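You operate a simulated robot arm through the tools that you are given. There is no shell and no other tool. Be economical: measure what you need, move in short steps, check, and stop when the job is done.

You run a simulated robot arm. Do the job below in one go: nothing can be reset, and whatever is moved stays where it is left.

## Task
Slacken the four cover nuts about half a turn each, crosswise.
Fine: order 1, 3, 2, 4; use the black socket key and put it back in the stand.

Only the result counts: the job must be done as asked and must still hold three seconds after the hand-in. Knocking over, shifting, dropping, spilling or breaking anything else fails it. Lids that push on must go on centred and level and be pressed home; caps that screw on are set level and turned clockwise until they are tight.

## Robot
A 6-joint arm with a two-finger parallel gripper, fixed in place. Base frame: the origin is at the foot of the arm, x ahead of it, y to its left, z up. Units: m, degrees, N and s.
With the tool pointing down near the work surface it reaches from about 0.26 to 0.68 m from the base axis. Its first joint turns from -66.0 to 66.0 degrees. Payload 2.9 kg.
The TCP is the grasp point between the finger pads, 0.03 m short of the fingertips. In the tool frame z runs along the fingers and y along their closing line. Largest opening 0.11 m; finger width 0.02, thickness 0.01; the body of the gripper, 0.048 by 0.112 m, starts 0.055 m behind the TCP.
Orientation is told as [roll, pitch, yaw] about the base's x, y, z axes, in that order, counted from this pose: with the fingers straight down and closing along the base's y, the tool's x points along the base's -x, its y along +y and its z along -z.

## Interface
- The arm moves only by the tool send_rows. Its argument "moves" is text: rows parted by semicolons, each of 7 numbers parted by spaces: the turn, a rotation vector about the base's x, y, z in units of 6 degrees (1.0 is 6 degrees), then the shift along the base's x, y, z in units of 30 mm (1.0 is 30 mm), then the closure in counts, from 0 (fully open) to 255 (shut). In form: ax ay az x y z claw; .... A call has 1 to 12 rows; each row shifts and turns the commanded pose from where the row before left it. A call with a number of a shift or a turn outside -1 to 1 is refused whole. Rows are played at 5 a second. More than 0.05 m and 8.6 degrees between two rows, or a gripper value outside its range, and nothing of the call is played. Where a pose cannot be reached the arm comes as near as it can. A force on the tool above 40 N (or 10 N above the force at the start of the call, whichever is more), or a blocked arm, ends the call early, and 0.2 s more pass. Each finger travels about 0.108 m/s and halts on what it meets, pressing with about 36 N; the grip force reading is that of the motor and also rises with nothing between the fingers. The clock runs only during rows and for 0.2 s after the last one: add rows that do not move to give the fingers time. The reply holds the time, the measured pose of the TCP, the force on the tool along the base axes, the opening and the grip force, in the units named above and with some noise.
- Cameras (640 x 400 px; columns grow to the right, rows downward): "scene" is fixed at [0.0853, 0.4342, 1.4074]; the picture's right is [-0.72, -0.69, 0.00], its down [-0.25, 0.26, -0.93] and it looks along [0.65, -0.67, -0.36] (base axes); focal length 340 px, centre (320, 200). "wrist" rides on the gripper at [0.072, 0.017, -0.103] in the tool frame; the picture's right is [-0.23, 0.97, 0.00], its down [-0.76, -0.18, -0.62] and it looks along [-0.61, -0.14, 0.78] (tool axes); focal length 222 px, centre (320, 200). There is no depth. A picture from a camera that has moved, and an enlarged one, comes with that camera's place and axes in the base frame and with its lens.
- get_image(camera): a new picture of that camera. The clock stands still meanwhile.
- enlarge(camera, box): a new picture of the part [left, top, right, bottom] of that camera's present view, enlarged. The clock stands still meanwhile.
- hand_in(): hands the job in; it is judged then, once.

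Go step by step. Nothing tells you positions but the pictures and the camera data: compare them with the known pose of the tool, close in by small moves and look again before you grip or let go. The budget is 120 turns and 64 pictures, counting those below and the enlarged ones. Unless the task says otherwise, let go and move clear before handing in, and close with one line.

The tools are called after ">>>" as a command line: name --argument value ..., lists and objects as JSON in quotes. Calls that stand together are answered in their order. send_rows: Moves the arm, as the interface text tells. Its arguments: {"type":"object","properties":{"moves":{"type":"string"}},"required":["moves"]} The other tools are called the same way: get_image (camera) takes a picture; enlarge (camera, box) takes an enlarged picture of a part of a camera's view; hand_in () hands the job in.

At the start:

```text
time: 0.0
position: [0.3745, 0.1479, 1.2908]
orientation: [0.0, 0.1, -0.1]
wrist_force: [-0.1, 0.3, 0.3]
width: 0.1098
grip_force: 0.2
```

scene: 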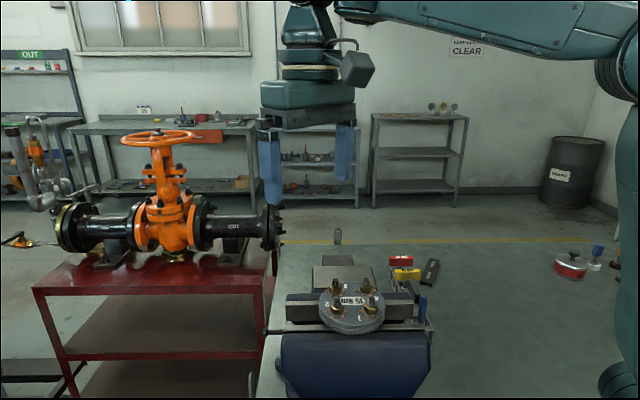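
wrist: 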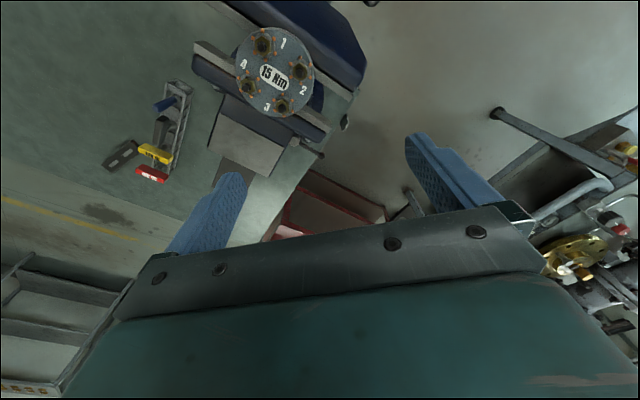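

I see a vise holding a round cover with four numbered nuts, and a stand with coloured keys beside it. I'll take a closer look at both.

>>> enlarge --camera "scene" --box '[260, 220, 460, 345]'

>>> enlarge --camera "wrist" --box '[90, 10, 350, 190]'

```text
3.20 times, centred on (360, 282) of scene
camera zoom: at [0.0853, 0.4342, 1.4074], right [-0.72, -0.69, 0.0], down [-0.25, 0.26, -0.93], along [0.65, -0.67, -0.36], focal length 1088 px, centre (192, -64)
```

zoom: 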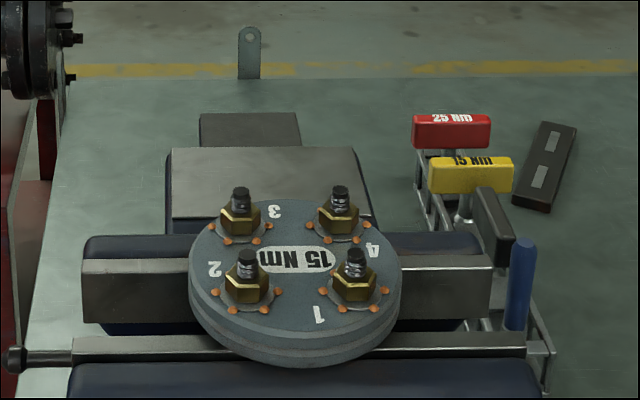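

```text
2.22 times, centred on (220, 100) of wrist
camera zoom: at [0.3033, 0.1633, 1.3923], right [0.23, 0.97, 0.0], down [0.76, -0.18, 0.62], along [0.61, -0.14, -0.78], focal length 494 px, centre (542, 422)
```

zoom: 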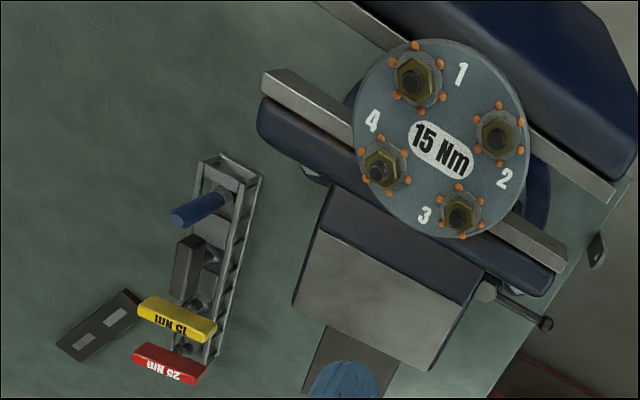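

The cover centre works out at about (0.34, 0.10, 1.08), and the tool stand is near (0.45, -0.25) with handles at z≈0.9. I'll move above the stand and look.

>>> send_rows --moves "0 0 0 0.18 -1 0 0;0 0 0 0.18 -1 0 0;0 0 0 0.18 -1 0 0;0 0 0 0.18 -1 0 0;0 0 0 0.18 -1 0 0;0 0 0 0.18 -1 -0.5 0;0 0 0 0.18 -1 -0.5 0;0 0 0 0.18 -1 -0.5 0;0 0 0 0.18 -1 -0.5 0;0 0 0 0.18 -1 -0.5 0;0 0 0 0.18 -1 -0.5 0;0 0 0 0.18 -1 -0.5 0"

>>> get_image --camera "wrist"

>>> enlarge --camera "scene" --box '[375, 240, 455, 350]'

```text
time: 2.6
position: [0.4384, -0.2128, 1.1846]
orientation: [0.0, -0.1, 0.1]
wrist_force: [-0.2, 0.3, 0.4]
width: 0.1098
grip_force: 0.0
```

```text
59 pictures are left
camera wrist: at [0.3672, -0.1979, 1.2861], right [0.23, 0.97, 0.0], down [0.76, -0.18, 0.62], along [0.61, -0.14, -0.78], focal length 222 px, centre (320, 200)
```

wrist: 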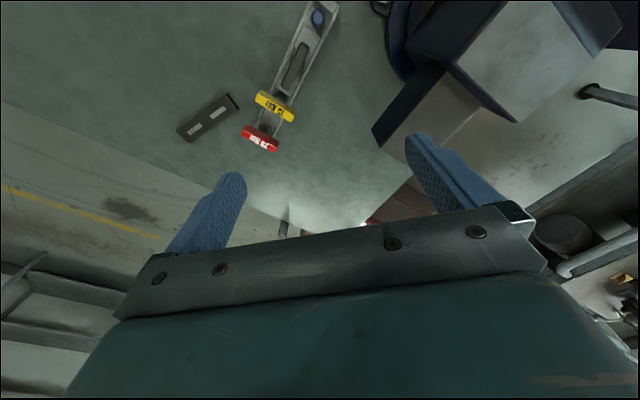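

```text
3.64 times, centred on (415, 295) of scene
camera zoom: at [0.0853, 0.4341, 1.4074], right [-0.72, -0.69, 0.0], down [-0.25, 0.26, -0.93], along [0.65, -0.67, -0.36], focal length 1236 px, centre (-26, -146)
```

zoom: 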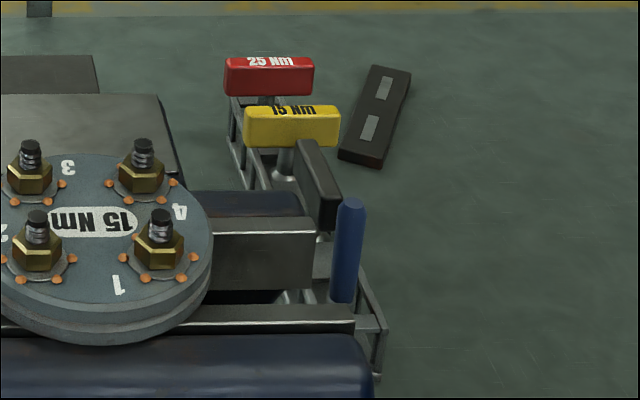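

The black T-handled key stands between the yellow key and the blue driver, its bar running along the stand. I'll enlarge it to measure.

>>> enlarge --camera "wrist" --box '[170, 0, 350, 160]'

```text
2.50 times, centred on (260, 80) of wrist
camera zoom: at [0.3672, -0.1979, 1.2861], right [0.23, 0.97, 0.0], down [0.76, -0.18, 0.62], along [0.61, -0.14, -0.78], focal length 555 px, centre (470, 500)
```

zoom: 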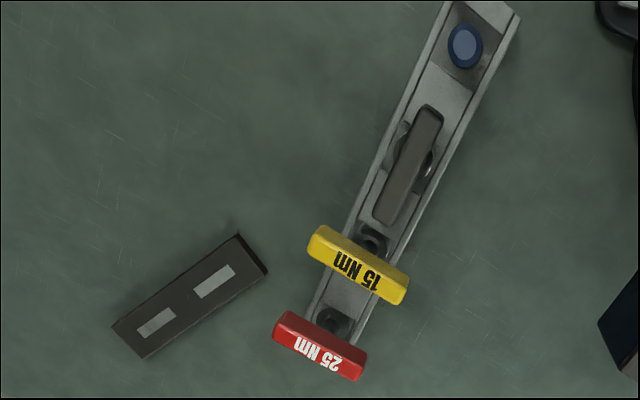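

The black bar is centred at about (0.411, -0.246), top z≈0.896, with its long axis at about -41°. I'll turn the gripper to close across it and come down part-way.

>>> send_rows --moves "0 0 -0.976 -0.13 -0.158 -0.78 120;0 0 -0.976 -0.13 -0.158 -0.78 120;0 0 -0.976 -0.13 -0.158 -0.78 120;0 0 -0.976 -0.13 -0.158 -0.78 120;0 0 -0.976 -0.13 -0.158 -0.78 120;0 0 -0.976 -0.13 -0.158 -0.78 120;0 0 -0.976 -0.13 -0.158 -0.78 120;0 0 0 0 0 0 120"

>>> get_image --camera "wrist"

>>> enlarge --camera "scene" --box '[375, 220, 455, 330]'

```text
time: 4.4
position: [0.4122, -0.246, 1.0203]
orientation: [0.0, 0.0, -41.1]
wrist_force: [0.3, -0.1, 0.1]
width: 0.0581
grip_force: 0.0
```

```text
56 pictures are left
camera wrist: at [0.3703, -0.1872, 1.1225], right [0.81, 0.58, 0.0], down [0.46, -0.64, 0.62], along [0.36, -0.51, -0.78], focal length 222 px, centre (320, 200)
```

wrist: 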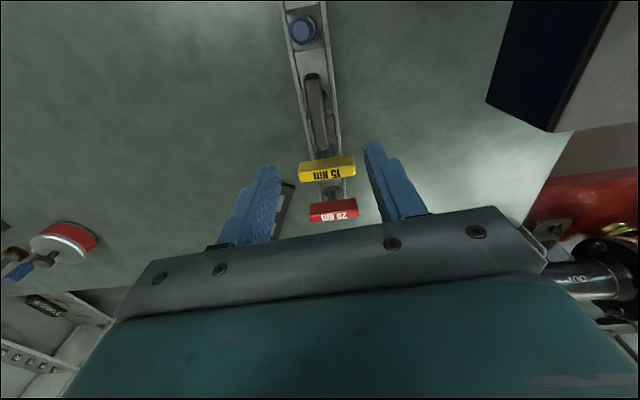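

```text
3.64 times, centred on (415, 275) of scene
camera zoom: at [0.0853, 0.4342, 1.4074], right [-0.72, -0.69, 0.0], down [-0.25, 0.26, -0.93], along [0.65, -0.67, -0.36], focal length 1236 px, centre (-26, -73)
```

zoom: 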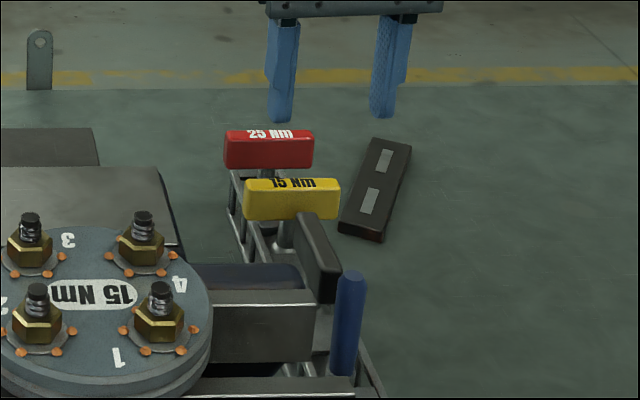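

The gripper is aligned above the stand. I'll enlarge to pin down the bar's centre and angle.

>>> enlarge --camera "wrist" --box '[240, 0, 400, 200]'

```text
2.00 times, centred on (320, 100) of wrist
camera zoom: at [0.3703, -0.1872, 1.1225], right [0.81, 0.58, 0.0], down [0.46, -0.64, 0.62], along [0.36, -0.51, -0.78], focal length 444 px, centre (320, 400)
```

zoom: 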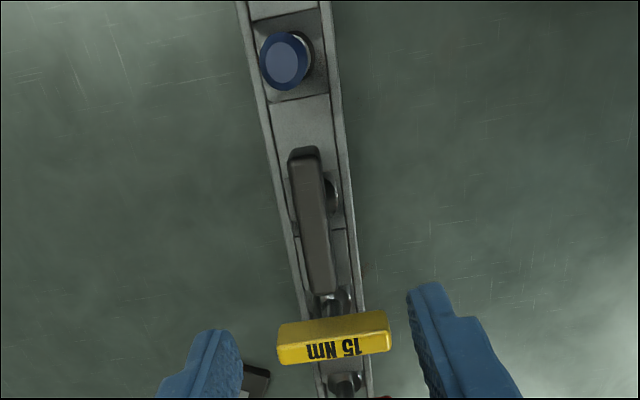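

The bar centre is near (0.409, -0.249) at roughly -45°. I'll go lower with the fingers just above it and check.

>>> send_rows --moves "0 0 -0.5 -0.1 -0.1 -0.8 120;0 0 0 0 0 -0.8 120;0 0 0 0 0 0 120"

>>> enlarge --camera "wrist" --box '[220, 0, 420, 200]'

>>> enlarge --camera "scene" --box '[375, 220, 455, 330]'

```text
time: 5.2
position: [0.4067, -0.2478, 0.9726]
orientation: [-0.1, 0.1, -44.1]
wrist_force: [0.7, -0.1, 0.0]
width: 0.0582
grip_force: 0.1
```

```text
2.00 times, centred on (320, 100) of wrist
camera zoom: at [0.3685, -0.1868, 1.0746], right [0.84, 0.54, 0.0], down [0.42, -0.66, 0.62], along [0.34, -0.52, -0.78], focal length 444 px, centre (320, 400)
```

zoom: 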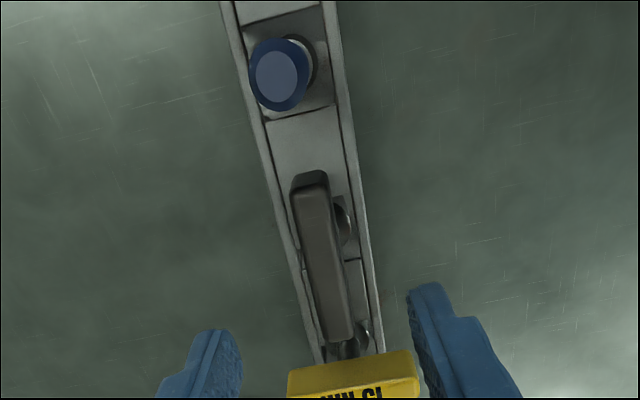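

```text
3.64 times, centred on (415, 275) of scene
camera zoom: at [0.0853, 0.4342, 1.4074], right [-0.72, -0.69, 0.0], down [-0.25, 0.26, -0.93], along [0.65, -0.67, -0.36], focal length 1236 px, centre (-26, -73)
```

zoom: 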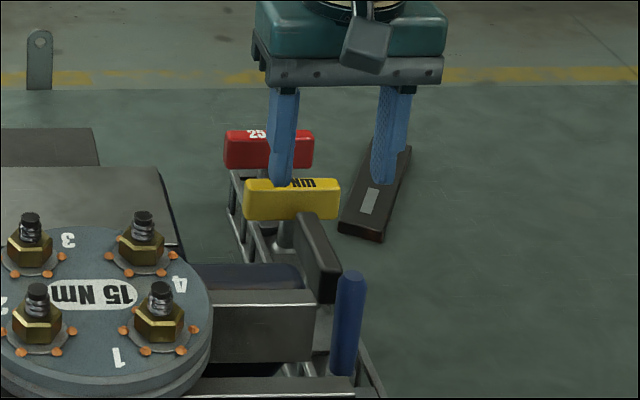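

The bar runs about -46° with its centre at (0.411, -0.248). I'll fine-align and descend around it with the fingers open.

>>> send_rows --moves "0 0 -0.25 0.13 0 0 120;0 0 0 0 0 -0.7 120;0 0 0 0 0 -0.7 120;0 0 0 0 0 -0.7 120;0 0 0 0 0 -0.65 120;0 0 0 0 0 0 120"

>>> enlarge --camera "scene" --box '[365, 220, 465, 330]'

>>> get_image --camera "wrist"

```text
time: 6.6
position: [0.412, -0.2461, 0.8907]
orientation: [-0.1, -0.1, -45.5]
wrist_force: [-0.5, 0.4, -0.2]
width: 0.0585
grip_force: 0.0
```

```text
3.64 times, centred on (415, 275) of scene
camera zoom: at [0.0853, 0.4342, 1.4074], right [-0.72, -0.69, 0.0], down [-0.25, 0.26, -0.93], along [0.65, -0.67, -0.36], focal length 1236 px, centre (-26, -73)
```

zoom: 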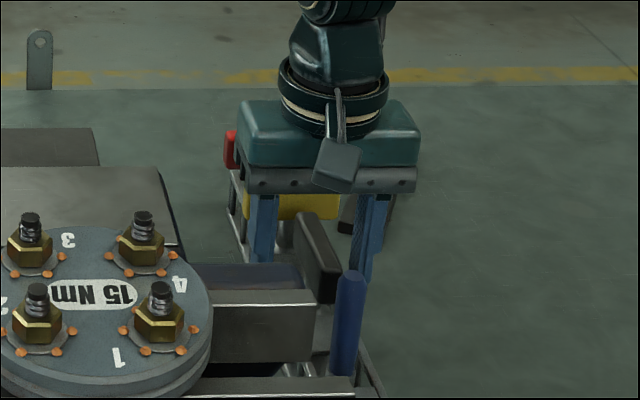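

```text
50 pictures are left
camera wrist: at [0.3757, -0.1841, 0.9927], right [0.85, 0.52, 0.0], down [0.41, -0.67, 0.62], along [0.32, -0.53, -0.78], focal length 222 px, centre (320, 200)
```

wrist: 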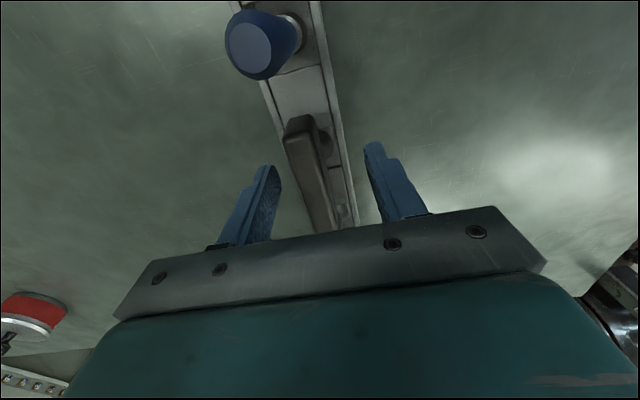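

The bar sits between the fingers, about 2 mm off-centre. I'll correct and close.

>>> send_rows --moves "0 0 0 -0.05 -0.05 -0.05 120;0 0 0 0 0 0 170;0 0 0 0 0 0 190;0 0 0 0 0 0 255;0 0 0 0 0 0 255;0 0 0 0 0 0 255"

>>> get_image --camera "wrist"

```text
time: 8.0
position: [0.4109, -0.2486, 0.8882]
orientation: [0.1, 0.0, -45.4]
wrist_force: [1.3, 0.1, 0.6]
width: 0.0159
grip_force: 35.8
```

```text
49 pictures are left
camera wrist: at [0.3746, -0.1863, 0.9914], right [0.85, 0.52, 0.0], down [0.41, -0.67, 0.62], along [0.32, -0.53, -0.78], focal length 222 px, centre (320, 200)
```

wrist: 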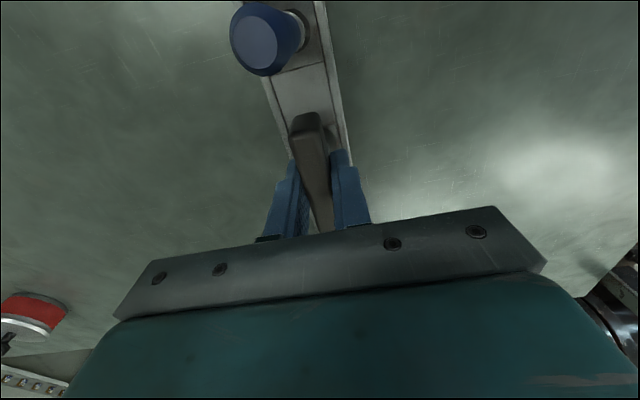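

Gripped at 16 mm width. The return pose is (0.411, -0.248, 0.888) with yaw -45.4. Next I'll lift straight up.

>>> send_rows --moves "0 0 0 0 0 0.4 255;0 0 0 0 0 0.5 255;0 0 0 0 0 0.7 255;0 0 0 0 0 0.8 255;0 0 0 0 0 0.8 255;0 0 0 0 0 0.8 255;0 0 0 0 0 0.8 255"

>>> enlarge --camera "scene" --box '[345, 160, 505, 330]'

```text
time: 9.6
position: [0.4108, -0.2506, 1.0349]
orientation: [-0.1, 0.0, -45.5]
wrist_force: [-0.1, -0.2, -1.8]
width: 0.0157
grip_force: 35.6
```

```text
2.35 times, centred on (425, 245) of scene
camera zoom: at [0.0853, 0.4342, 1.4074], right [-0.72, -0.69, 0.0], down [-0.25, 0.26, -0.93], along [0.65, -0.67, -0.36], focal length 800 px, centre (73, 94)
```

zoom: 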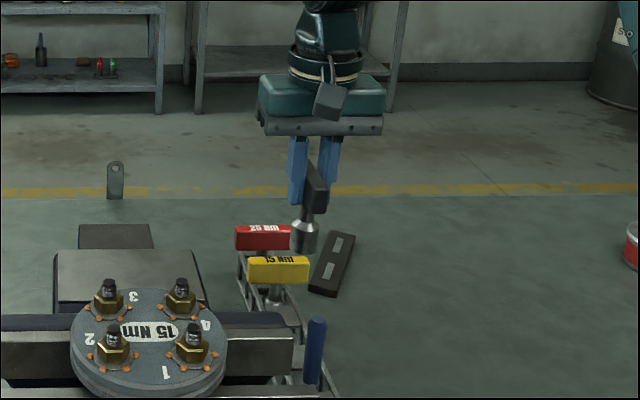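

The key is out; its socket bottom is about 0.081 m below the TCP. I'll raise it and carry it over towards the cover.

>>> send_rows --moves "0 0 0 0 0 1 255;0 0 0 0 0 1 255;0 0 0 0 0 1 255;0 0 0 0 0 1 255;0 0 0 0 0 1 255;0 0 0 0 0 1 255;0 0 0 0 0 1 255;0 0 0 0 0 1 255"

>>> send_rows --moves "0 0 0.63 -0.08 0.97 0 255;0 0 0.63 -0.08 0.97 0 255;0 0 0.63 -0.08 0.97 0 255;0 0 0.63 -0.08 0.97 0 255;0 0 0.63 -0.08 0.97 0 255;0 0 0.63 -0.08 0.97 0 255;0 0 0.63 -0.08 0.97 0 255;0 0 0.63 -0.08 0.97 0 255;0 0 0.63 -0.08 0.97 0 255;0 0 0.63 -0.08 0.97 0 255;0 0 0.63 -0.08 0.97 0 255;0 0 0.63 -0.08 0.97 0 255"

>>> get_image --camera "wrist"

>>> get_image --camera "scene"

```text
time: 11.4
position: [0.4112, -0.2493, 1.2747]
orientation: [0.0, 0.0, -45.5]
wrist_force: [-0.6, -0.5, -1.6]
width: 0.0155
grip_force: 36.3
```

```text
time: 14.0
position: [0.3819, 0.0984, 1.2728]
orientation: [0.0, -0.1, -0.2]
wrist_force: [0.1, -0.5, -1.1]
width: 0.0153
grip_force: 36.2
```

```text
47 pictures are left
camera wrist: at [0.3114, 0.1141, 1.3742], right [0.23, 0.97, 0.0], down [0.76, -0.18, 0.62], along [0.61, -0.14, -0.78], focal length 222 px, centre (320, 200)
```

wrist: 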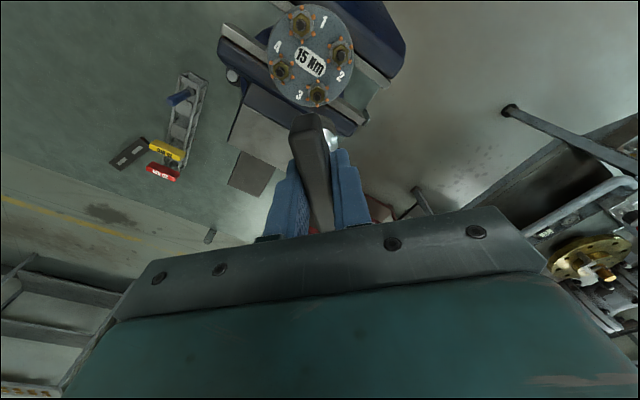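

```text
46 pictures are left
```

scene: 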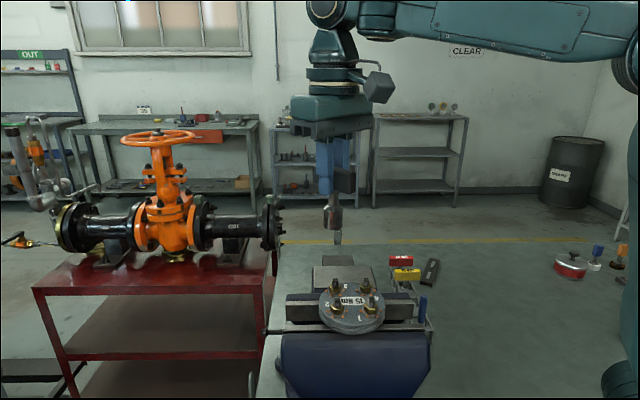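

The cover centre is near (0.34, 0.10, 1.075). I'll enlarge both views of it to measure the nuts' positions and angles.

>>> enlarge --camera "wrist" --box '[240, 0, 400, 110]'

>>> enlarge --camera "scene" --box '[300, 160, 410, 345]'

>>> enlarge --camera "scene" --box '[310, 270, 400, 340]'

```text
3.64 times, centred on (320, 55) of wrist
camera zoom: at [0.3114, 0.1141, 1.3742], right [0.23, 0.97, 0.0], down [0.76, -0.18, 0.62], along [0.61, -0.14, -0.78], focal length 808 px, centre (320, 727)
```

zoom: 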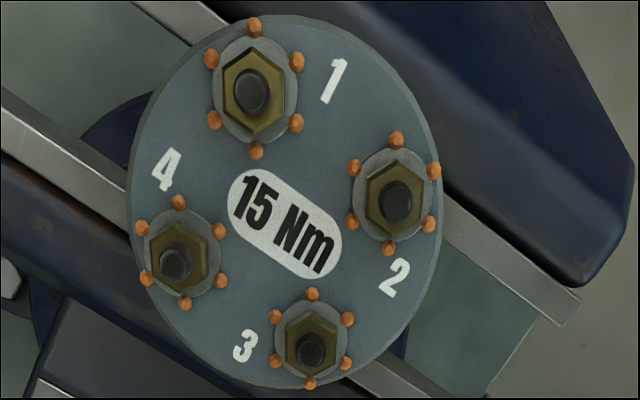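

```text
2.16 times, centred on (355, 252) of scene
camera zoom: at [0.0853, 0.4342, 1.4074], right [-0.72, -0.69, 0.0], down [-0.25, 0.26, -0.93], along [0.65, -0.67, -0.36], focal length 735 px, centre (244, 86)
```

zoom: 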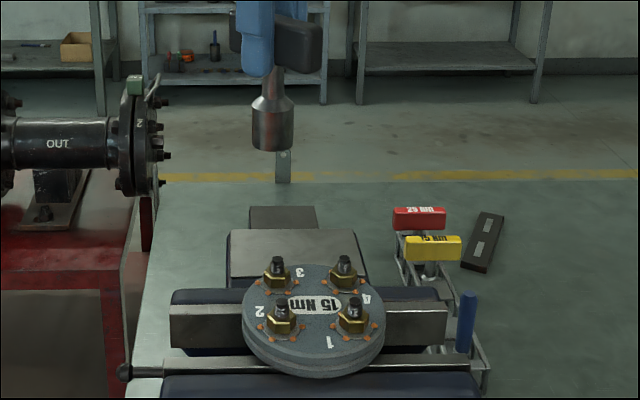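

```text
5.71 times, centred on (355, 305) of scene
camera zoom: at [0.0853, 0.4342, 1.4074], right [-0.72, -0.69, 0.0], down [-0.25, 0.26, -0.93], along [0.65, -0.67, -0.36], focal length 1942 px, centre (120, -400)
```

zoom: 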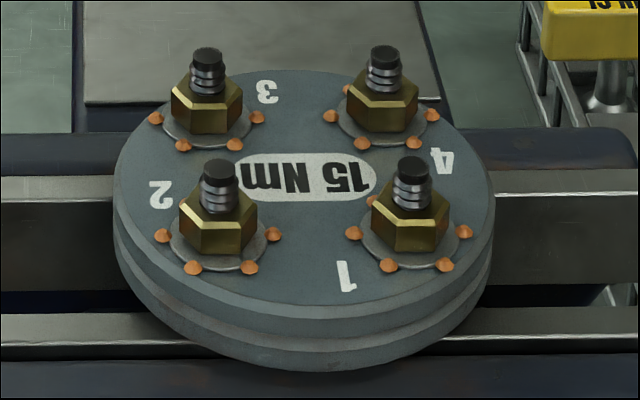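

Solving both views gives the nuts on a 33 mm radius around (0.3425, 0.096): 1 at (0.3095, 0.096), 3 at (0.3755, 0.096), 2 at (0.3425, 0.129) and 4 at (0.3425, 0.063). The bolt tops are at z≈1.103. I'll tilt the key toward the scene camera to see the hex orientation in its socket mouth.

>>> send_rows --moves "0.75 0.66 0 0 0 0 255;0.75 0.66 0 0 0 0 255;0.75 0.66 0 0 0 0 255;0.75 0.66 0 0 0 0 255;0.75 0.66 0 0 0 0 255;0.75 0.66 0 0 0 0 255;0.75 0.66 0 0 0 0 255;0.75 0.66 0 0 0 0 255;0.75 0.66 0 0 0 0 255;0.75 0.66 0 0 0 0 255;0 0 0 0 0 0 255"

>>> enlarge --camera "scene" --box '[280, 130, 400, 230]'

```text
time: 15.0
position: [0.3788, 0.0976, 1.262]
orientation: [17.3, 14.8, 1.5]
wrist_force: [1.3, -0.5, -3.3]
width: 0.0157
grip_force: 35.7
out of reach, approached as far as the arm can: row 4, 5
stopped in row 5: the force on the tool passed its limit (the readings are from after the stop); the commanded pose is now the measured one
```

```text
4.00 times, centred on (340, 180) of scene
camera zoom: at [0.0853, 0.4342, 1.4074], right [-0.72, -0.69, 0.0], down [-0.25, 0.26, -0.93], along [0.65, -0.67, -0.36], focal length 1359 px, centre (240, 280)
```

zoom: 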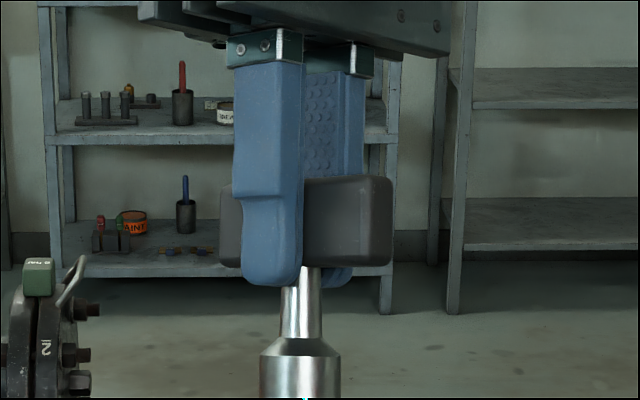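

The arm can't tilt further, so the socket mouth stays hidden and I'll find the hex fit by feel instead. I'll go back upright.

>>> send_rows --moves "-0.72 -0.62 0.02 0.03 0 0.1 255;-0.72 -0.62 0.02 0.03 0 0.1 255;-0.72 -0.62 0.02 0.03 0 0.1 255;-0.72 -0.62 0 0.03 0 0.1 255;0 0 0 0 0 0 255"

```text
time: 16.2
position: [0.3821, 0.0973, 1.273]
orientation: [0.4, 0.8, -0.5]
wrist_force: [-0.4, -0.1, -2.0]
width: 0.0158
grip_force: 36.2
```

Nearly upright. I'll trim the residual tilt and test the yaw range while moving over nut 1, staying high.

>>> send_rows --moves "-0.067 -0.133 0.08 0 0 0 255;0 0 -1 -0.22 -0.01 0 255;0 0 -1 -0.22 0 0 255;0 0 -1 -0.22 0 0 255;0 0 -1 -0.22 0 0 255;0 0 -1 -0.22 0 0 255;0 0 -1 -0.22 0 0 255;0 0 -1 -0.22 0 0 255;0 0 -1 -0.22 0 0 255;0 0 -1 -0.22 0 0 255;0 0 -1 -0.22 0 0 255;0 0 -1 -0.22 0 0 255"

>>> send_rows --moves "0 0 -1 0 0 0 255;0 0 -1 0 0 0 255;0 0 -1 0 0 0 255;0 0 -1 0 0 0 255;0 0 -1 0 0 0 255;0 0 -1 0 0 0 255;0 0 -1 0 0 0 255"

>>> get_image --camera "wrist"

```text
time: 18.8
position: [0.31, 0.0977, 1.274]
orientation: [-0.6, -0.8, -66.1]
wrist_force: [0.5, -0.2, -1.5]
width: 0.0155
grip_force: 36.6
```

```text
time: 20.4
position: [0.3099, 0.0981, 1.273]
orientation: [-0.6, -0.7, -108.1]
wrist_force: [-0.1, 0.4, -1.7]
width: 0.0156
grip_force: 36.5
```

```text
41 pictures are left
camera wrist: at [0.3514, 0.1616, 1.3741], right [0.86, -0.52, -0.01], down [-0.4, -0.66, 0.64], along [-0.33, -0.54, -0.77], focal length 222 px, centre (320, 200)
```

wrist: 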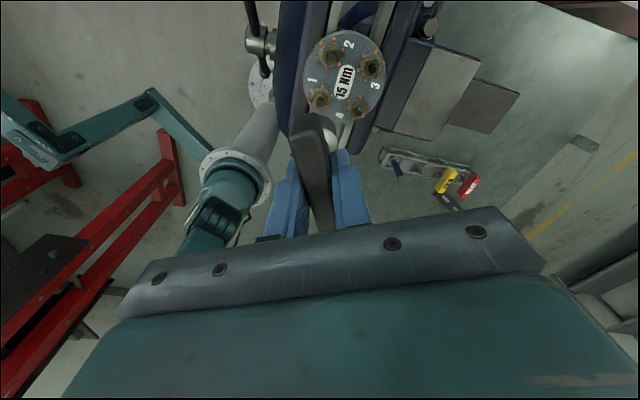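

Yaw -108 is reachable. I'll fix the small tilt and enlarge this view to get the nut angles.

>>> send_rows --moves "0.08 -0.131 0 0 0 0 255;0 0 0 0 0 0 255"

>>> enlarge --camera "wrist" --box '[290, 20, 402, 130]'

>>> enlarge --camera "scene" --box '[320, 270, 390, 330]'

```text
time: 21.0
position: [0.3094, 0.0988, 1.2728]
orientation: [0.1, -0.1, -108.0]
wrist_force: [0.0, -0.1, -1.9]
width: 0.0154
grip_force: 35.6
```

```text
3.64 times, centred on (346, 75) of wrist
camera zoom: at [0.3499, 0.1608, 1.3755], right [0.86, -0.52, 0.0], down [-0.4, -0.67, 0.62], along [-0.32, -0.53, -0.78], focal length 808 px, centre (226, 654)
```

zoom: 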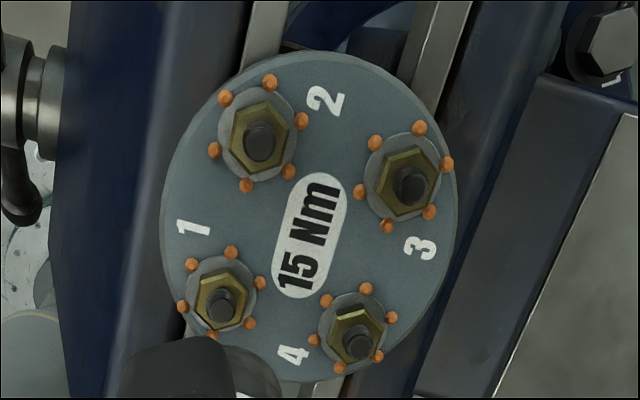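

```text
6.67 times, centred on (355, 300) of scene
camera zoom: at [0.0853, 0.4342, 1.4074], right [-0.72, -0.69, 0.0], down [-0.25, 0.26, -0.93], along [0.65, -0.67, -0.36], focal length 2266 px, centre (87, -467)
```

zoom: 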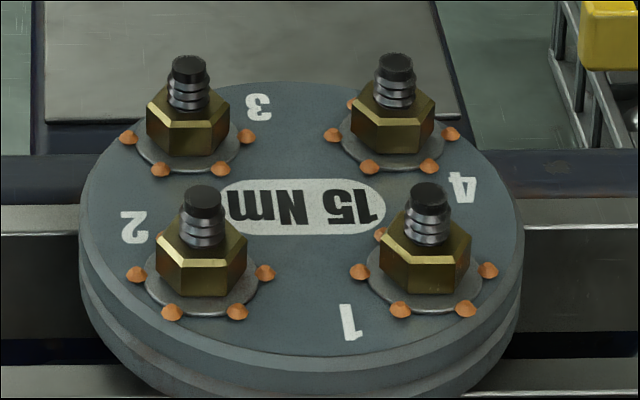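

The pips around each nut lie at -15° mod 60°, and the nuts seem aligned with them. I'll zoom in on single nuts to confirm.

>>> enlarge --camera "scene" --box '[358, 295, 388, 320]'

>>> enlarge --camera "wrist" --box '[340, 45, 375, 75]'

```text
16.00 times, centred on (373, 308) of scene
camera zoom: at [0.0853, 0.4342, 1.4074], right [-0.72, -0.69, 0.0], down [-0.25, 0.26, -0.93], along [0.65, -0.67, -0.36], focal length 5437 px, centre (-528, -1520)
```

zoom: 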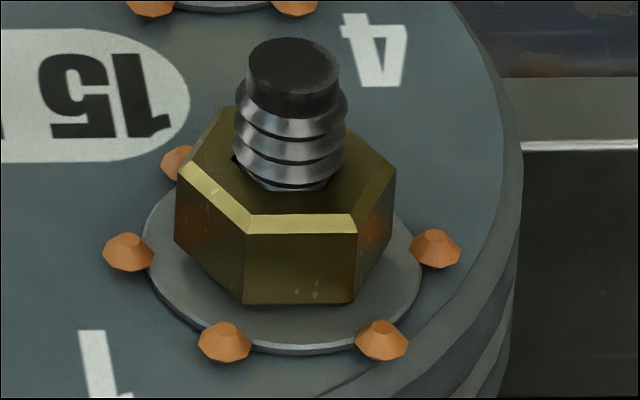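

```text
13.33 times, centred on (358, 60) of wrist
camera zoom: at [0.3499, 0.1608, 1.3755], right [0.86, -0.52, 0.0], down [-0.4, -0.67, 0.62], along [-0.32, -0.53, -0.78], focal length 2962 px, centre (-180, 2067)
```

zoom: 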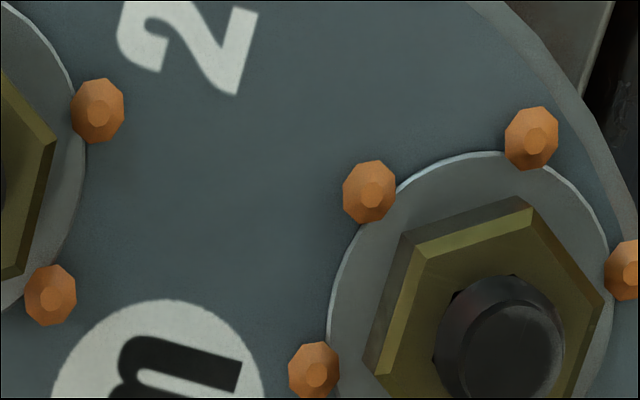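

Nut 1's corners are at about 43–45° mod 60°. I'll set yaw -106 and lower the socket to just above bolt 1 for an alignment check.

>>> send_rows --moves "0 0 0.33 0 -0.07 -0.5 255;0 0 0 0 0 -0.7 255;0 0 0 0 0 -0.7 255;0 0 0 0 0 -0.6 255;0 0 0 0 0 0 255;0 0 0 0 0 0 255"

>>> enlarge --camera "scene" --box '[330, 240, 410, 320]'

>>> enlarge --camera "wrist" --box '[260, 20, 420, 170]'

```text
time: 22.4
position: [0.3096, 0.0971, 1.1979]
orientation: [0.1, -0.1, -106.0]
wrist_force: [-0.2, -0.1, -1.8]
width: 0.0156
grip_force: 36.3
```

```text
5.00 times, centred on (370, 280) of scene
camera zoom: at [0.0853, 0.4342, 1.4074], right [-0.72, -0.69, 0.0], down [-0.25, 0.26, -0.93], along [0.65, -0.67, -0.36], focal length 1699 px, centre (70, -200)
```

zoom: 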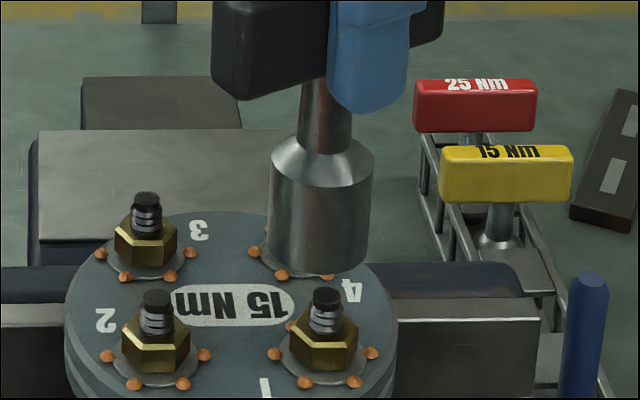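

```text
2.67 times, centred on (340, 95) of wrist
camera zoom: at [0.3478, 0.1602, 1.3003], right [0.87, -0.49, 0.0], down [-0.38, -0.68, 0.62], along [-0.3, -0.55, -0.78], focal length 592 px, centre (267, 480)
```

zoom: 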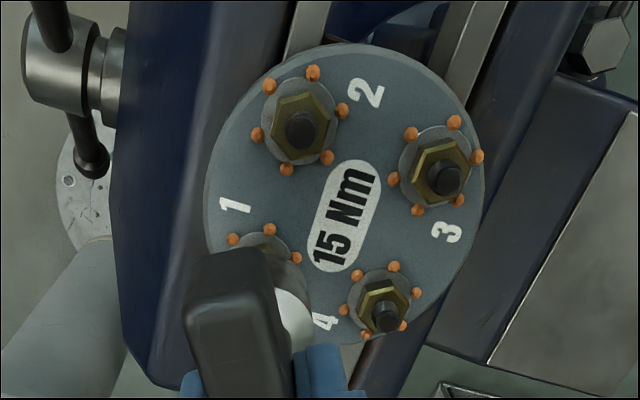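

The socket sits about 2.5 mm too far toward (+x,+y). I'll correct and lower until it nears the nut top, watching the force.

>>> send_rows --moves "0 0 0 -0.06 -0.06 0 255;0 0 0 0 0 -0.3 255;0 0 0 0 0 -0.3 255;0 0 0 0 0 0 255"

>>> enlarge --camera "scene" --box '[345, 270, 400, 325]'

```text
time: 23.4
position: [0.3073, 0.095, 1.1814]
orientation: [-0.1, -0.1, -106.1]
wrist_force: [-0.3, 0.4, -1.2]
width: 0.0155
grip_force: 36.0
```

```text
7.27 times, centred on (372, 298) of scene
camera zoom: at [0.0853, 0.4342, 1.4074], right [-0.72, -0.69, 0.0], down [-0.25, 0.26, -0.93], along [0.65, -0.67, -0.36], focal length 2472 px, centre (-62, -509)
```

zoom: 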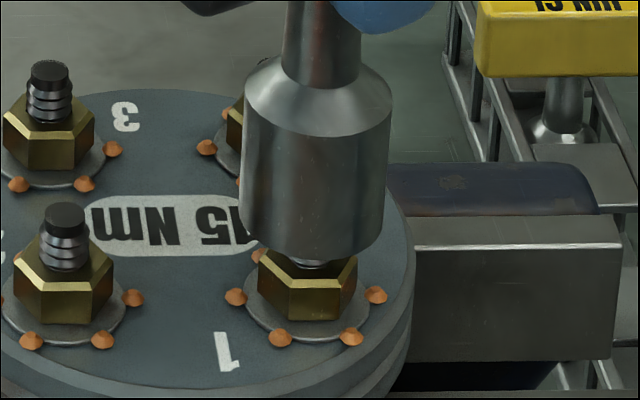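

Laterally it is aligned within half a millimetre. I'll descend gently onto the nut.

>>> send_rows --moves "0 0 0 0 0 -0.12 255;0 0 0 0 0 -0.1 255;0 0 0 0 0 -0.1 255;0 0 0 0 0 -0.1 255;0 0 0 0 0 0 255"

>>> enlarge --camera "scene" --box '[345, 270, 400, 325]'

```text
time: 24.6
position: [0.3079, 0.0942, 1.1703]
orientation: [0.3, 0.0, -106.0]
wrist_force: [-1.9, -1.9, 31.5]
width: 0.0162
grip_force: 35.9
```

```text
7.27 times, centred on (372, 298) of scene
camera zoom: at [0.0849, 0.434, 1.4075], right [-0.72, -0.69, 0.0], down [-0.25, 0.26, -0.93], along [0.65, -0.67, -0.36], focal length 2472 px, centre (-62, -509)
```

zoom: 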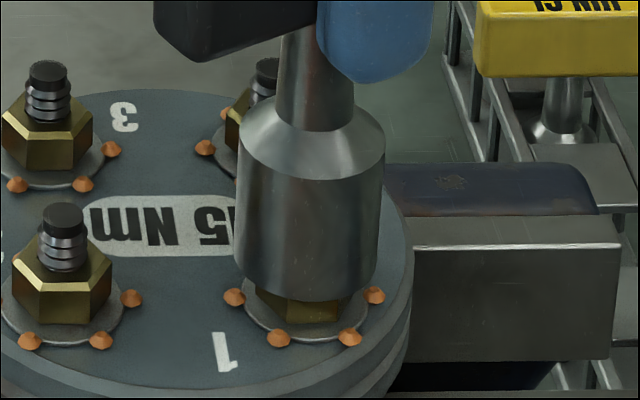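

Resting on the nut's top (31 N), not seated. I'll lift slightly, rotate +30° and press again.

>>> send_rows --moves "0 0 0 0 0 0.15 255;0 0 1 0 0 0 255;0 0 1 0 0 0 255;0 0 1 0 0 0 255;0 0 1 0 0 0 255;0 0 1 0 0 0 255;0 0 0 0 0 0 255"

>>> enlarge --camera "scene" --box '[345, 270, 400, 325]'

```text
time: 26.2
position: [0.3079, 0.094, 1.1728]
orientation: [0.1, 0.0, -76.0]
wrist_force: [0.4, 0.3, -1.1]
width: 0.0155
grip_force: 36.0
```

```text
7.27 times, centred on (372, 298) of scene
camera zoom: at [0.0853, 0.4342, 1.4074], right [-0.72, -0.69, 0.0], down [-0.25, 0.26, -0.93], along [0.65, -0.67, -0.36], focal length 2472 px, centre (-62, -509)
```

zoom: 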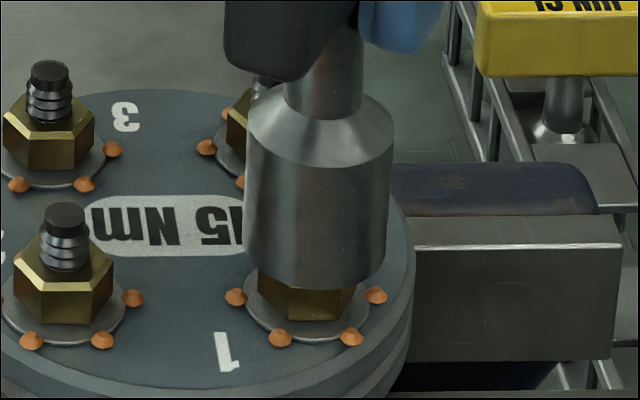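

The socket is now about 1.2 mm off, since the key's axis sits ~1.5 mm from the TCP and shifts when turned. I'll correct and press again.

>>> send_rows --moves "0 0 0 0.043 0.017 0 255;0 0 0 0 0 -0.08 255;0 0 0 0 0 -0.08 255;0 0 0 0 0 -0.06 255;0 0 0 0 0 -0.06 255;0 0 0 0 0 0 255"

>>> enlarge --camera "scene" --box '[345, 270, 400, 325]'

```text
time: 27.6
position: [0.3085, 0.0951, 1.1636]
orientation: [0.0, 0.0, -75.9]
wrist_force: [-3.3, 3.0, -0.7]
width: 0.0156
grip_force: 36.2
```

```text
7.27 times, centred on (372, 298) of scene
camera zoom: at [0.0851, 0.4343, 1.4074], right [-0.72, -0.69, 0.0], down [-0.25, 0.26, -0.93], along [0.65, -0.67, -0.36], focal length 2472 px, centre (-62, -509)
```

zoom: 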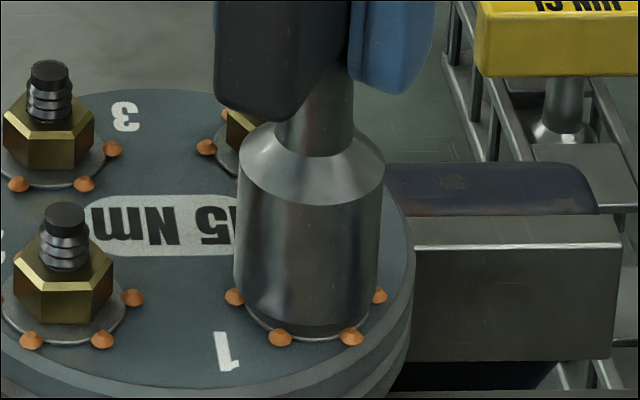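

Seated: z=1.164, no vertical load, and the socket covers the nut. I'll relieve the side force and begin turning counter-clockwise with a small test.

>>> send_rows --moves "0 0 0 -0.02 0.02 -0.02 255;0 0 1 0 0 0 255;0 0 1 0 0 0 255;0 0 1 0.005 0 0 255;0 0 0 0 0 0 255"

>>> enlarge --camera "scene" --box '[335, 240, 400, 325]'

```text
time: 28.8
position: [0.3084, 0.0961, 1.1641]
orientation: [0.0, -0.1, -57.8]
wrist_force: [-1.0, 3.7, 3.2]
width: 0.0157
grip_force: 36.2
```

```text
4.71 times, centred on (368, 282) of scene
camera zoom: at [0.0852, 0.4342, 1.4074], right [-0.72, -0.69, 0.0], down [-0.25, 0.26, -0.93], along [0.65, -0.67, -0.36], focal length 1599 px, centre (96, -188)
```

zoom: 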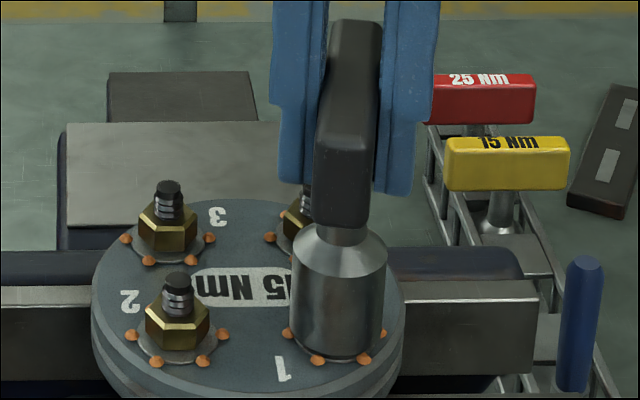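

The bar stays flush in the jaws and follows. I'll continue turning, with the TCP orbiting slightly to follow the key's axis.

>>> send_rows --moves "0 0 1 0.002 0.008 0 255;0 0 1 0.002 0.007 0 255;0 0 1 0.003 0.005 0 255;0 0 1 0.003 0.005 0 255;0 0 1 0.004 0.004 0 255;0 0 1 0.004 0.004 0 255;0 0 1 0.004 0.004 0 255;0 0 1 0.004 0.004 0 255;0 0 1 0.003 0.004 0 255;0 0 0 0 0 0 255"

>>> enlarge --camera "scene" --box '[335, 240, 400, 325]'

```text
time: 31.0
position: [0.3098, 0.0972, 1.1625]
orientation: [0.0, 0.0, -3.9]
wrist_force: [-8.9, 6.3, 1.2]
width: 0.0157
grip_force: 35.6
```

```text
4.71 times, centred on (368, 282) of scene
camera zoom: at [0.085, 0.4343, 1.4074], right [-0.72, -0.69, 0.0], down [-0.25, 0.26, -0.93], along [0.65, -0.67, -0.36], focal length 1599 px, centre (96, -188)
```

zoom: 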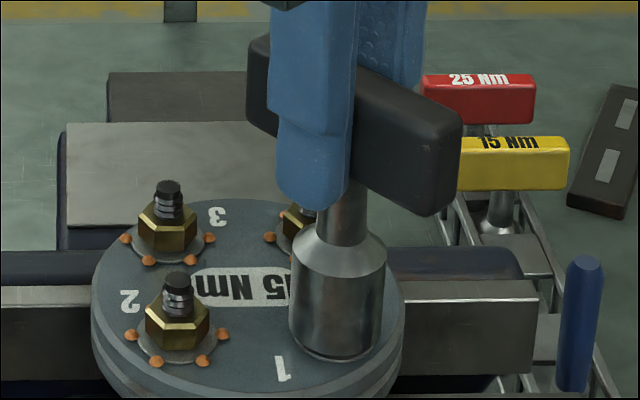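

The pips around nut 1 are no longer visible, so I'll look closely before continuing.

>>> enlarge --camera "scene" --box '[345, 290, 395, 325]'

>>> enlarge --camera "wrist" --box '[250, 60, 410, 200]'

```text
11.43 times, centred on (370, 308) of scene
camera zoom: at [0.085, 0.4343, 1.4074], right [-0.72, -0.69, 0.0], down [-0.25, 0.26, -0.93], along [0.65, -0.67, -0.36], focal length 3884 px, centre (-251, -1029)
```

zoom: 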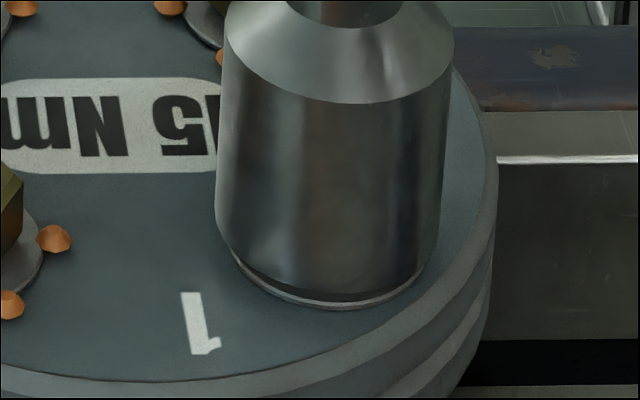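

```text
2.86 times, centred on (330, 130) of wrist
camera zoom: at [0.2397, 0.1167, 1.2652], right [0.29, 0.96, 0.0], down [0.75, -0.23, 0.62], along [0.6, -0.18, -0.78], focal length 635 px, centre (291, 400)
```

zoom: 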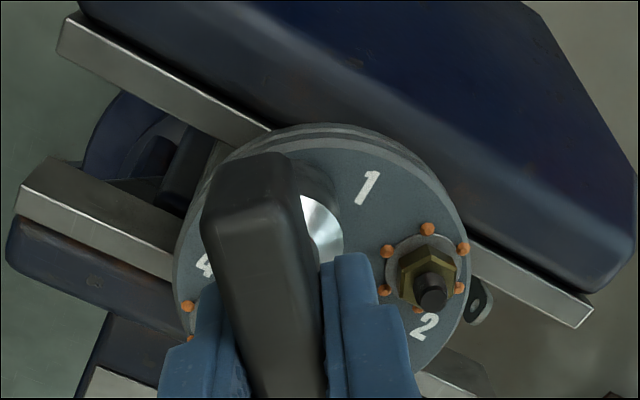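

The crust broke away cleanly, so the nut has come free and is turning. I'll ease the side force and keep turning.

>>> send_rows --moves "0 0 1 -0.02 0.015 0 255;0 0 1 -0.015 0.015 0 255;0 0 1 0 0.004 0 255;0 0 1 0 0.004 0 255;0 0 1 0 0.004 0 255;0 0 1 -0.001 0.004 0 255;0 0 1 -0.002 0.004 0 255;0 0 1 -0.002 0.004 0 255;0 0 1 -0.003 0.004 0 255;0 0 0 0 0 0 255"

```text
time: 33.2
position: [0.3085, 0.0983, 1.1629]
orientation: [0.0, 0.0, 50.1]
wrist_force: [8.1, 5.0, 1.8]
width: 0.0157
grip_force: 36.1
```

>>> send_rows --moves "0 0 1 0.02 0.01 0 255;0 0 1 0.005 0.005 0 255;0 0 1 -0.004 0.004 0 255;0 0 1 -0.004 0.003 0 255;0 0 1 -0.004 0.003 0 255;0 0 0 0 0 0 255"

>>> send_rows --moves "0 0 1 -0.004 0.003 0 255;0 0 1 -0.004 0.002 0 255;0 0 1 -0.004 0.002 0 255;0 0 1 -0.004 0.002 0 255;0 0 0.3 0 0 0 255;0 0 0 0 0 0 255"

>>> enlarge --camera "scene" --box '[335, 240, 400, 325]'

```text
time: 34.6
position: [0.3079, 0.0984, 1.1624]
orientation: [0.1, 0.1, 80.1]
wrist_force: [-2.2, -3.7, -3.2]
width: 0.0157
grip_force: 36.3
```

```text
time: 36.0
position: [0.3082, 0.0983, 1.1631]
orientation: [-0.1, -0.2, 105.9]
wrist_force: [-5.1, -12.5, -0.4]
width: 0.0154
grip_force: 36.1
```

```text
4.71 times, centred on (368, 282) of scene
camera zoom: at [0.0851, 0.4338, 1.4075], right [-0.72, -0.69, 0.0], down [-0.25, 0.26, -0.93], along [0.65, -0.67, -0.36], focal length 1599 px, centre (96, -188)
```

zoom: 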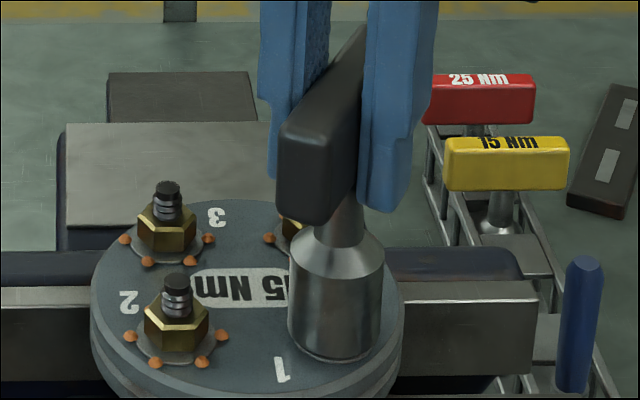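

Nut 1 has turned about 180°. I'll relieve the side load, lift off straight and check it.

>>> send_rows --moves "0 0 0 -0.02 -0.04 0 255;0 0 0 0 0 0.3 255;0 0 0 0 0 0.4 255;0 0 0 0 0 0.5 255;0 0 0 0 0 0.6 255;0 0 0 0 0 0 255"

>>> enlarge --camera "scene" --box '[345, 280, 395, 325]'

```text
time: 37.4
position: [0.3086, 0.0988, 1.2169]
orientation: [-0.1, 0.0, 105.9]
wrist_force: [-0.3, 0.0, -1.7]
width: 0.0156
grip_force: 36.1
```

```text
8.89 times, centred on (370, 302) of scene
camera zoom: at [0.0853, 0.4342, 1.4074], right [-0.72, -0.69, 0.0], down [-0.25, 0.26, -0.93], along [0.65, -0.67, -0.36], focal length 3021 px, centre (-124, -711)
```

zoom: 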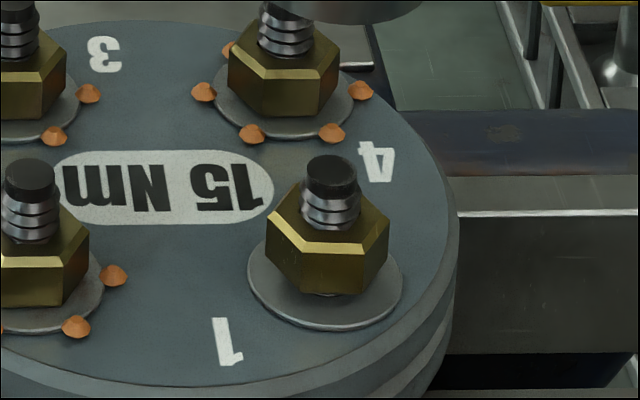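

Nut 1 has risen and turned by ~177°, and its crust is gone. Next is nut 3: I'll move over while unwinding the wrist to -76°.

>>> send_rows --moves "0 0 -1 0.183 -0.01 0 255;0 0 -1 0.183 -0.01 0 255;0 0 -1 0.183 -0.01 0 255;0 0 -1 0.183 -0.01 0 255;0 0 -1 0.183 -0.01 0 255;0 0 -1 0.183 -0.01 0 255;0 0 -1 0.183 -0.01 0 255;0 0 -1 0.183 -0.01 0 255;0 0 -1 0.183 -0.01 0 255;0 0 -1 0.183 -0.01 0 255;0 0 -1 0.183 -0.01 0 255;0 0 -1 0.183 -0.01 0 255"

>>> send_rows --moves "0 0 -1 0 0 0 255;0 0 -1 0 0 0 255;0 0 -1 0 0 0 255;0 0 -1 0 0 0 255;0 0 -1 0 0 0 255;0 0 -1 0 0 0 255;0 0 -1 0 0 0 255;0 0 -1 0 0 0 255;0 0 -1 0 0 0 255;0 0 -1 0 0 0 255;0 0 -1 0 0 0 255;0 0 -1 0 0 0 255"

>>> send_rows --moves "0 0 -1 0 0 0 255;0 0 -1 0 0 0 255;0 0 -1 0 0 0 255;0 0 -1 0 0 0 255;0 0 -1 0 0 0 255;0 0 -1 0 0 0 255;0 0 -0.32 0 0 0 255;0 0 0 0 0 -0.4 255;0 0 0 0 0 -0.4 255;0 0 0 0 0 0 255;0 0 0 0 0 0 255"

>>> enlarge --camera "scene" --box '[315, 250, 375, 310]'

```text
time: 40.0
position: [0.3744, 0.0949, 1.2172]
orientation: [0.1, 0.0, 33.6]
wrist_force: [0.1, -0.3, -0.7]
width: 0.0158
grip_force: 35.4
```

```text
time: 42.6
position: [0.3738, 0.095, 1.2172]
orientation: [-0.1, 0.0, -38.3]
wrist_force: [0.7, 0.3, -0.3]
width: 0.0157
grip_force: 36.2
```

```text
time: 45.0
position: [0.374, 0.0944, 1.1931]
orientation: [0.0, 0.0, -76.1]
wrist_force: [0.2, -0.5, -1.4]
width: 0.0155
grip_force: 36.0
```

```text
6.67 times, centred on (345, 280) of scene
camera zoom: at [0.0853, 0.4342, 1.4074], right [-0.72, -0.69, 0.0], down [-0.25, 0.26, -0.93], along [0.65, -0.67, -0.36], focal length 2266 px, centre (153, -333)
```

zoom: 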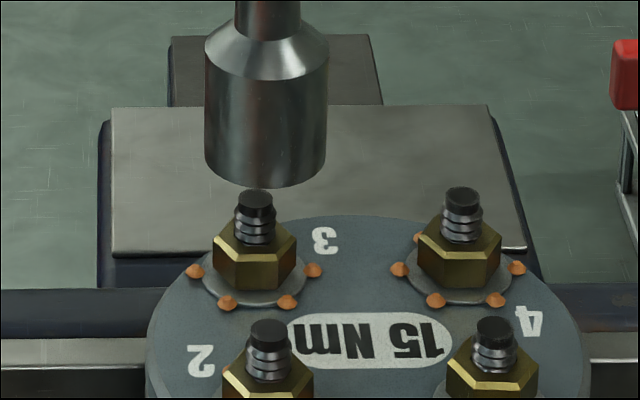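

The socket is ~2 mm to the right of bolt 3 in this view, so the bolt circle is slightly wider than I assumed (r≈34 mm). I'll correct and lower it to just over the nut.

>>> send_rows --moves "0 0 0 0.075 0.02 0 255;0 0 0 0 0 -0.3 255;0 0 0 0 0 0 255;0 0 0 0 0 0 255"

>>> enlarge --camera "scene" --box '[315, 260, 365, 310]'

```text
time: 46.0
position: [0.3752, 0.0964, 1.1847]
orientation: [0.1, 0.1, -76.1]
wrist_force: [0.3, -0.2, -1.7]
width: 0.0155
grip_force: 36.3
```

```text
8.00 times, centred on (340, 285) of scene
camera zoom: at [0.0853, 0.4342, 1.4074], right [-0.72, -0.69, 0.0], down [-0.25, 0.26, -0.93], along [0.65, -0.67, -0.36], focal length 2719 px, centre (160, -480)
```

zoom: 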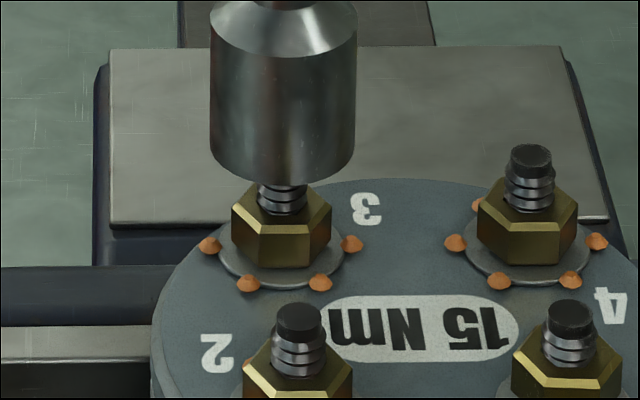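

Aligned. I'll lower onto nut 3.

>>> send_rows --moves "0 0 0 0 0 -0.25 255;0 0 0 0 0 -0.1 255;0 0 0 0 0 -0.1 255;0 0 0 0 0 -0.1 255;0 0 0 0 0 -0.1 255;0 0 0 0 0 -0.05 255;0 0 0 0 0 0 255"

```text
time: 47.6
position: [0.3762, 0.0955, 1.1623]
orientation: [0.0, 0.0, -76.2]
wrist_force: [0.5, -0.2, -1.7]
width: 0.0155
grip_force: 36.3
```

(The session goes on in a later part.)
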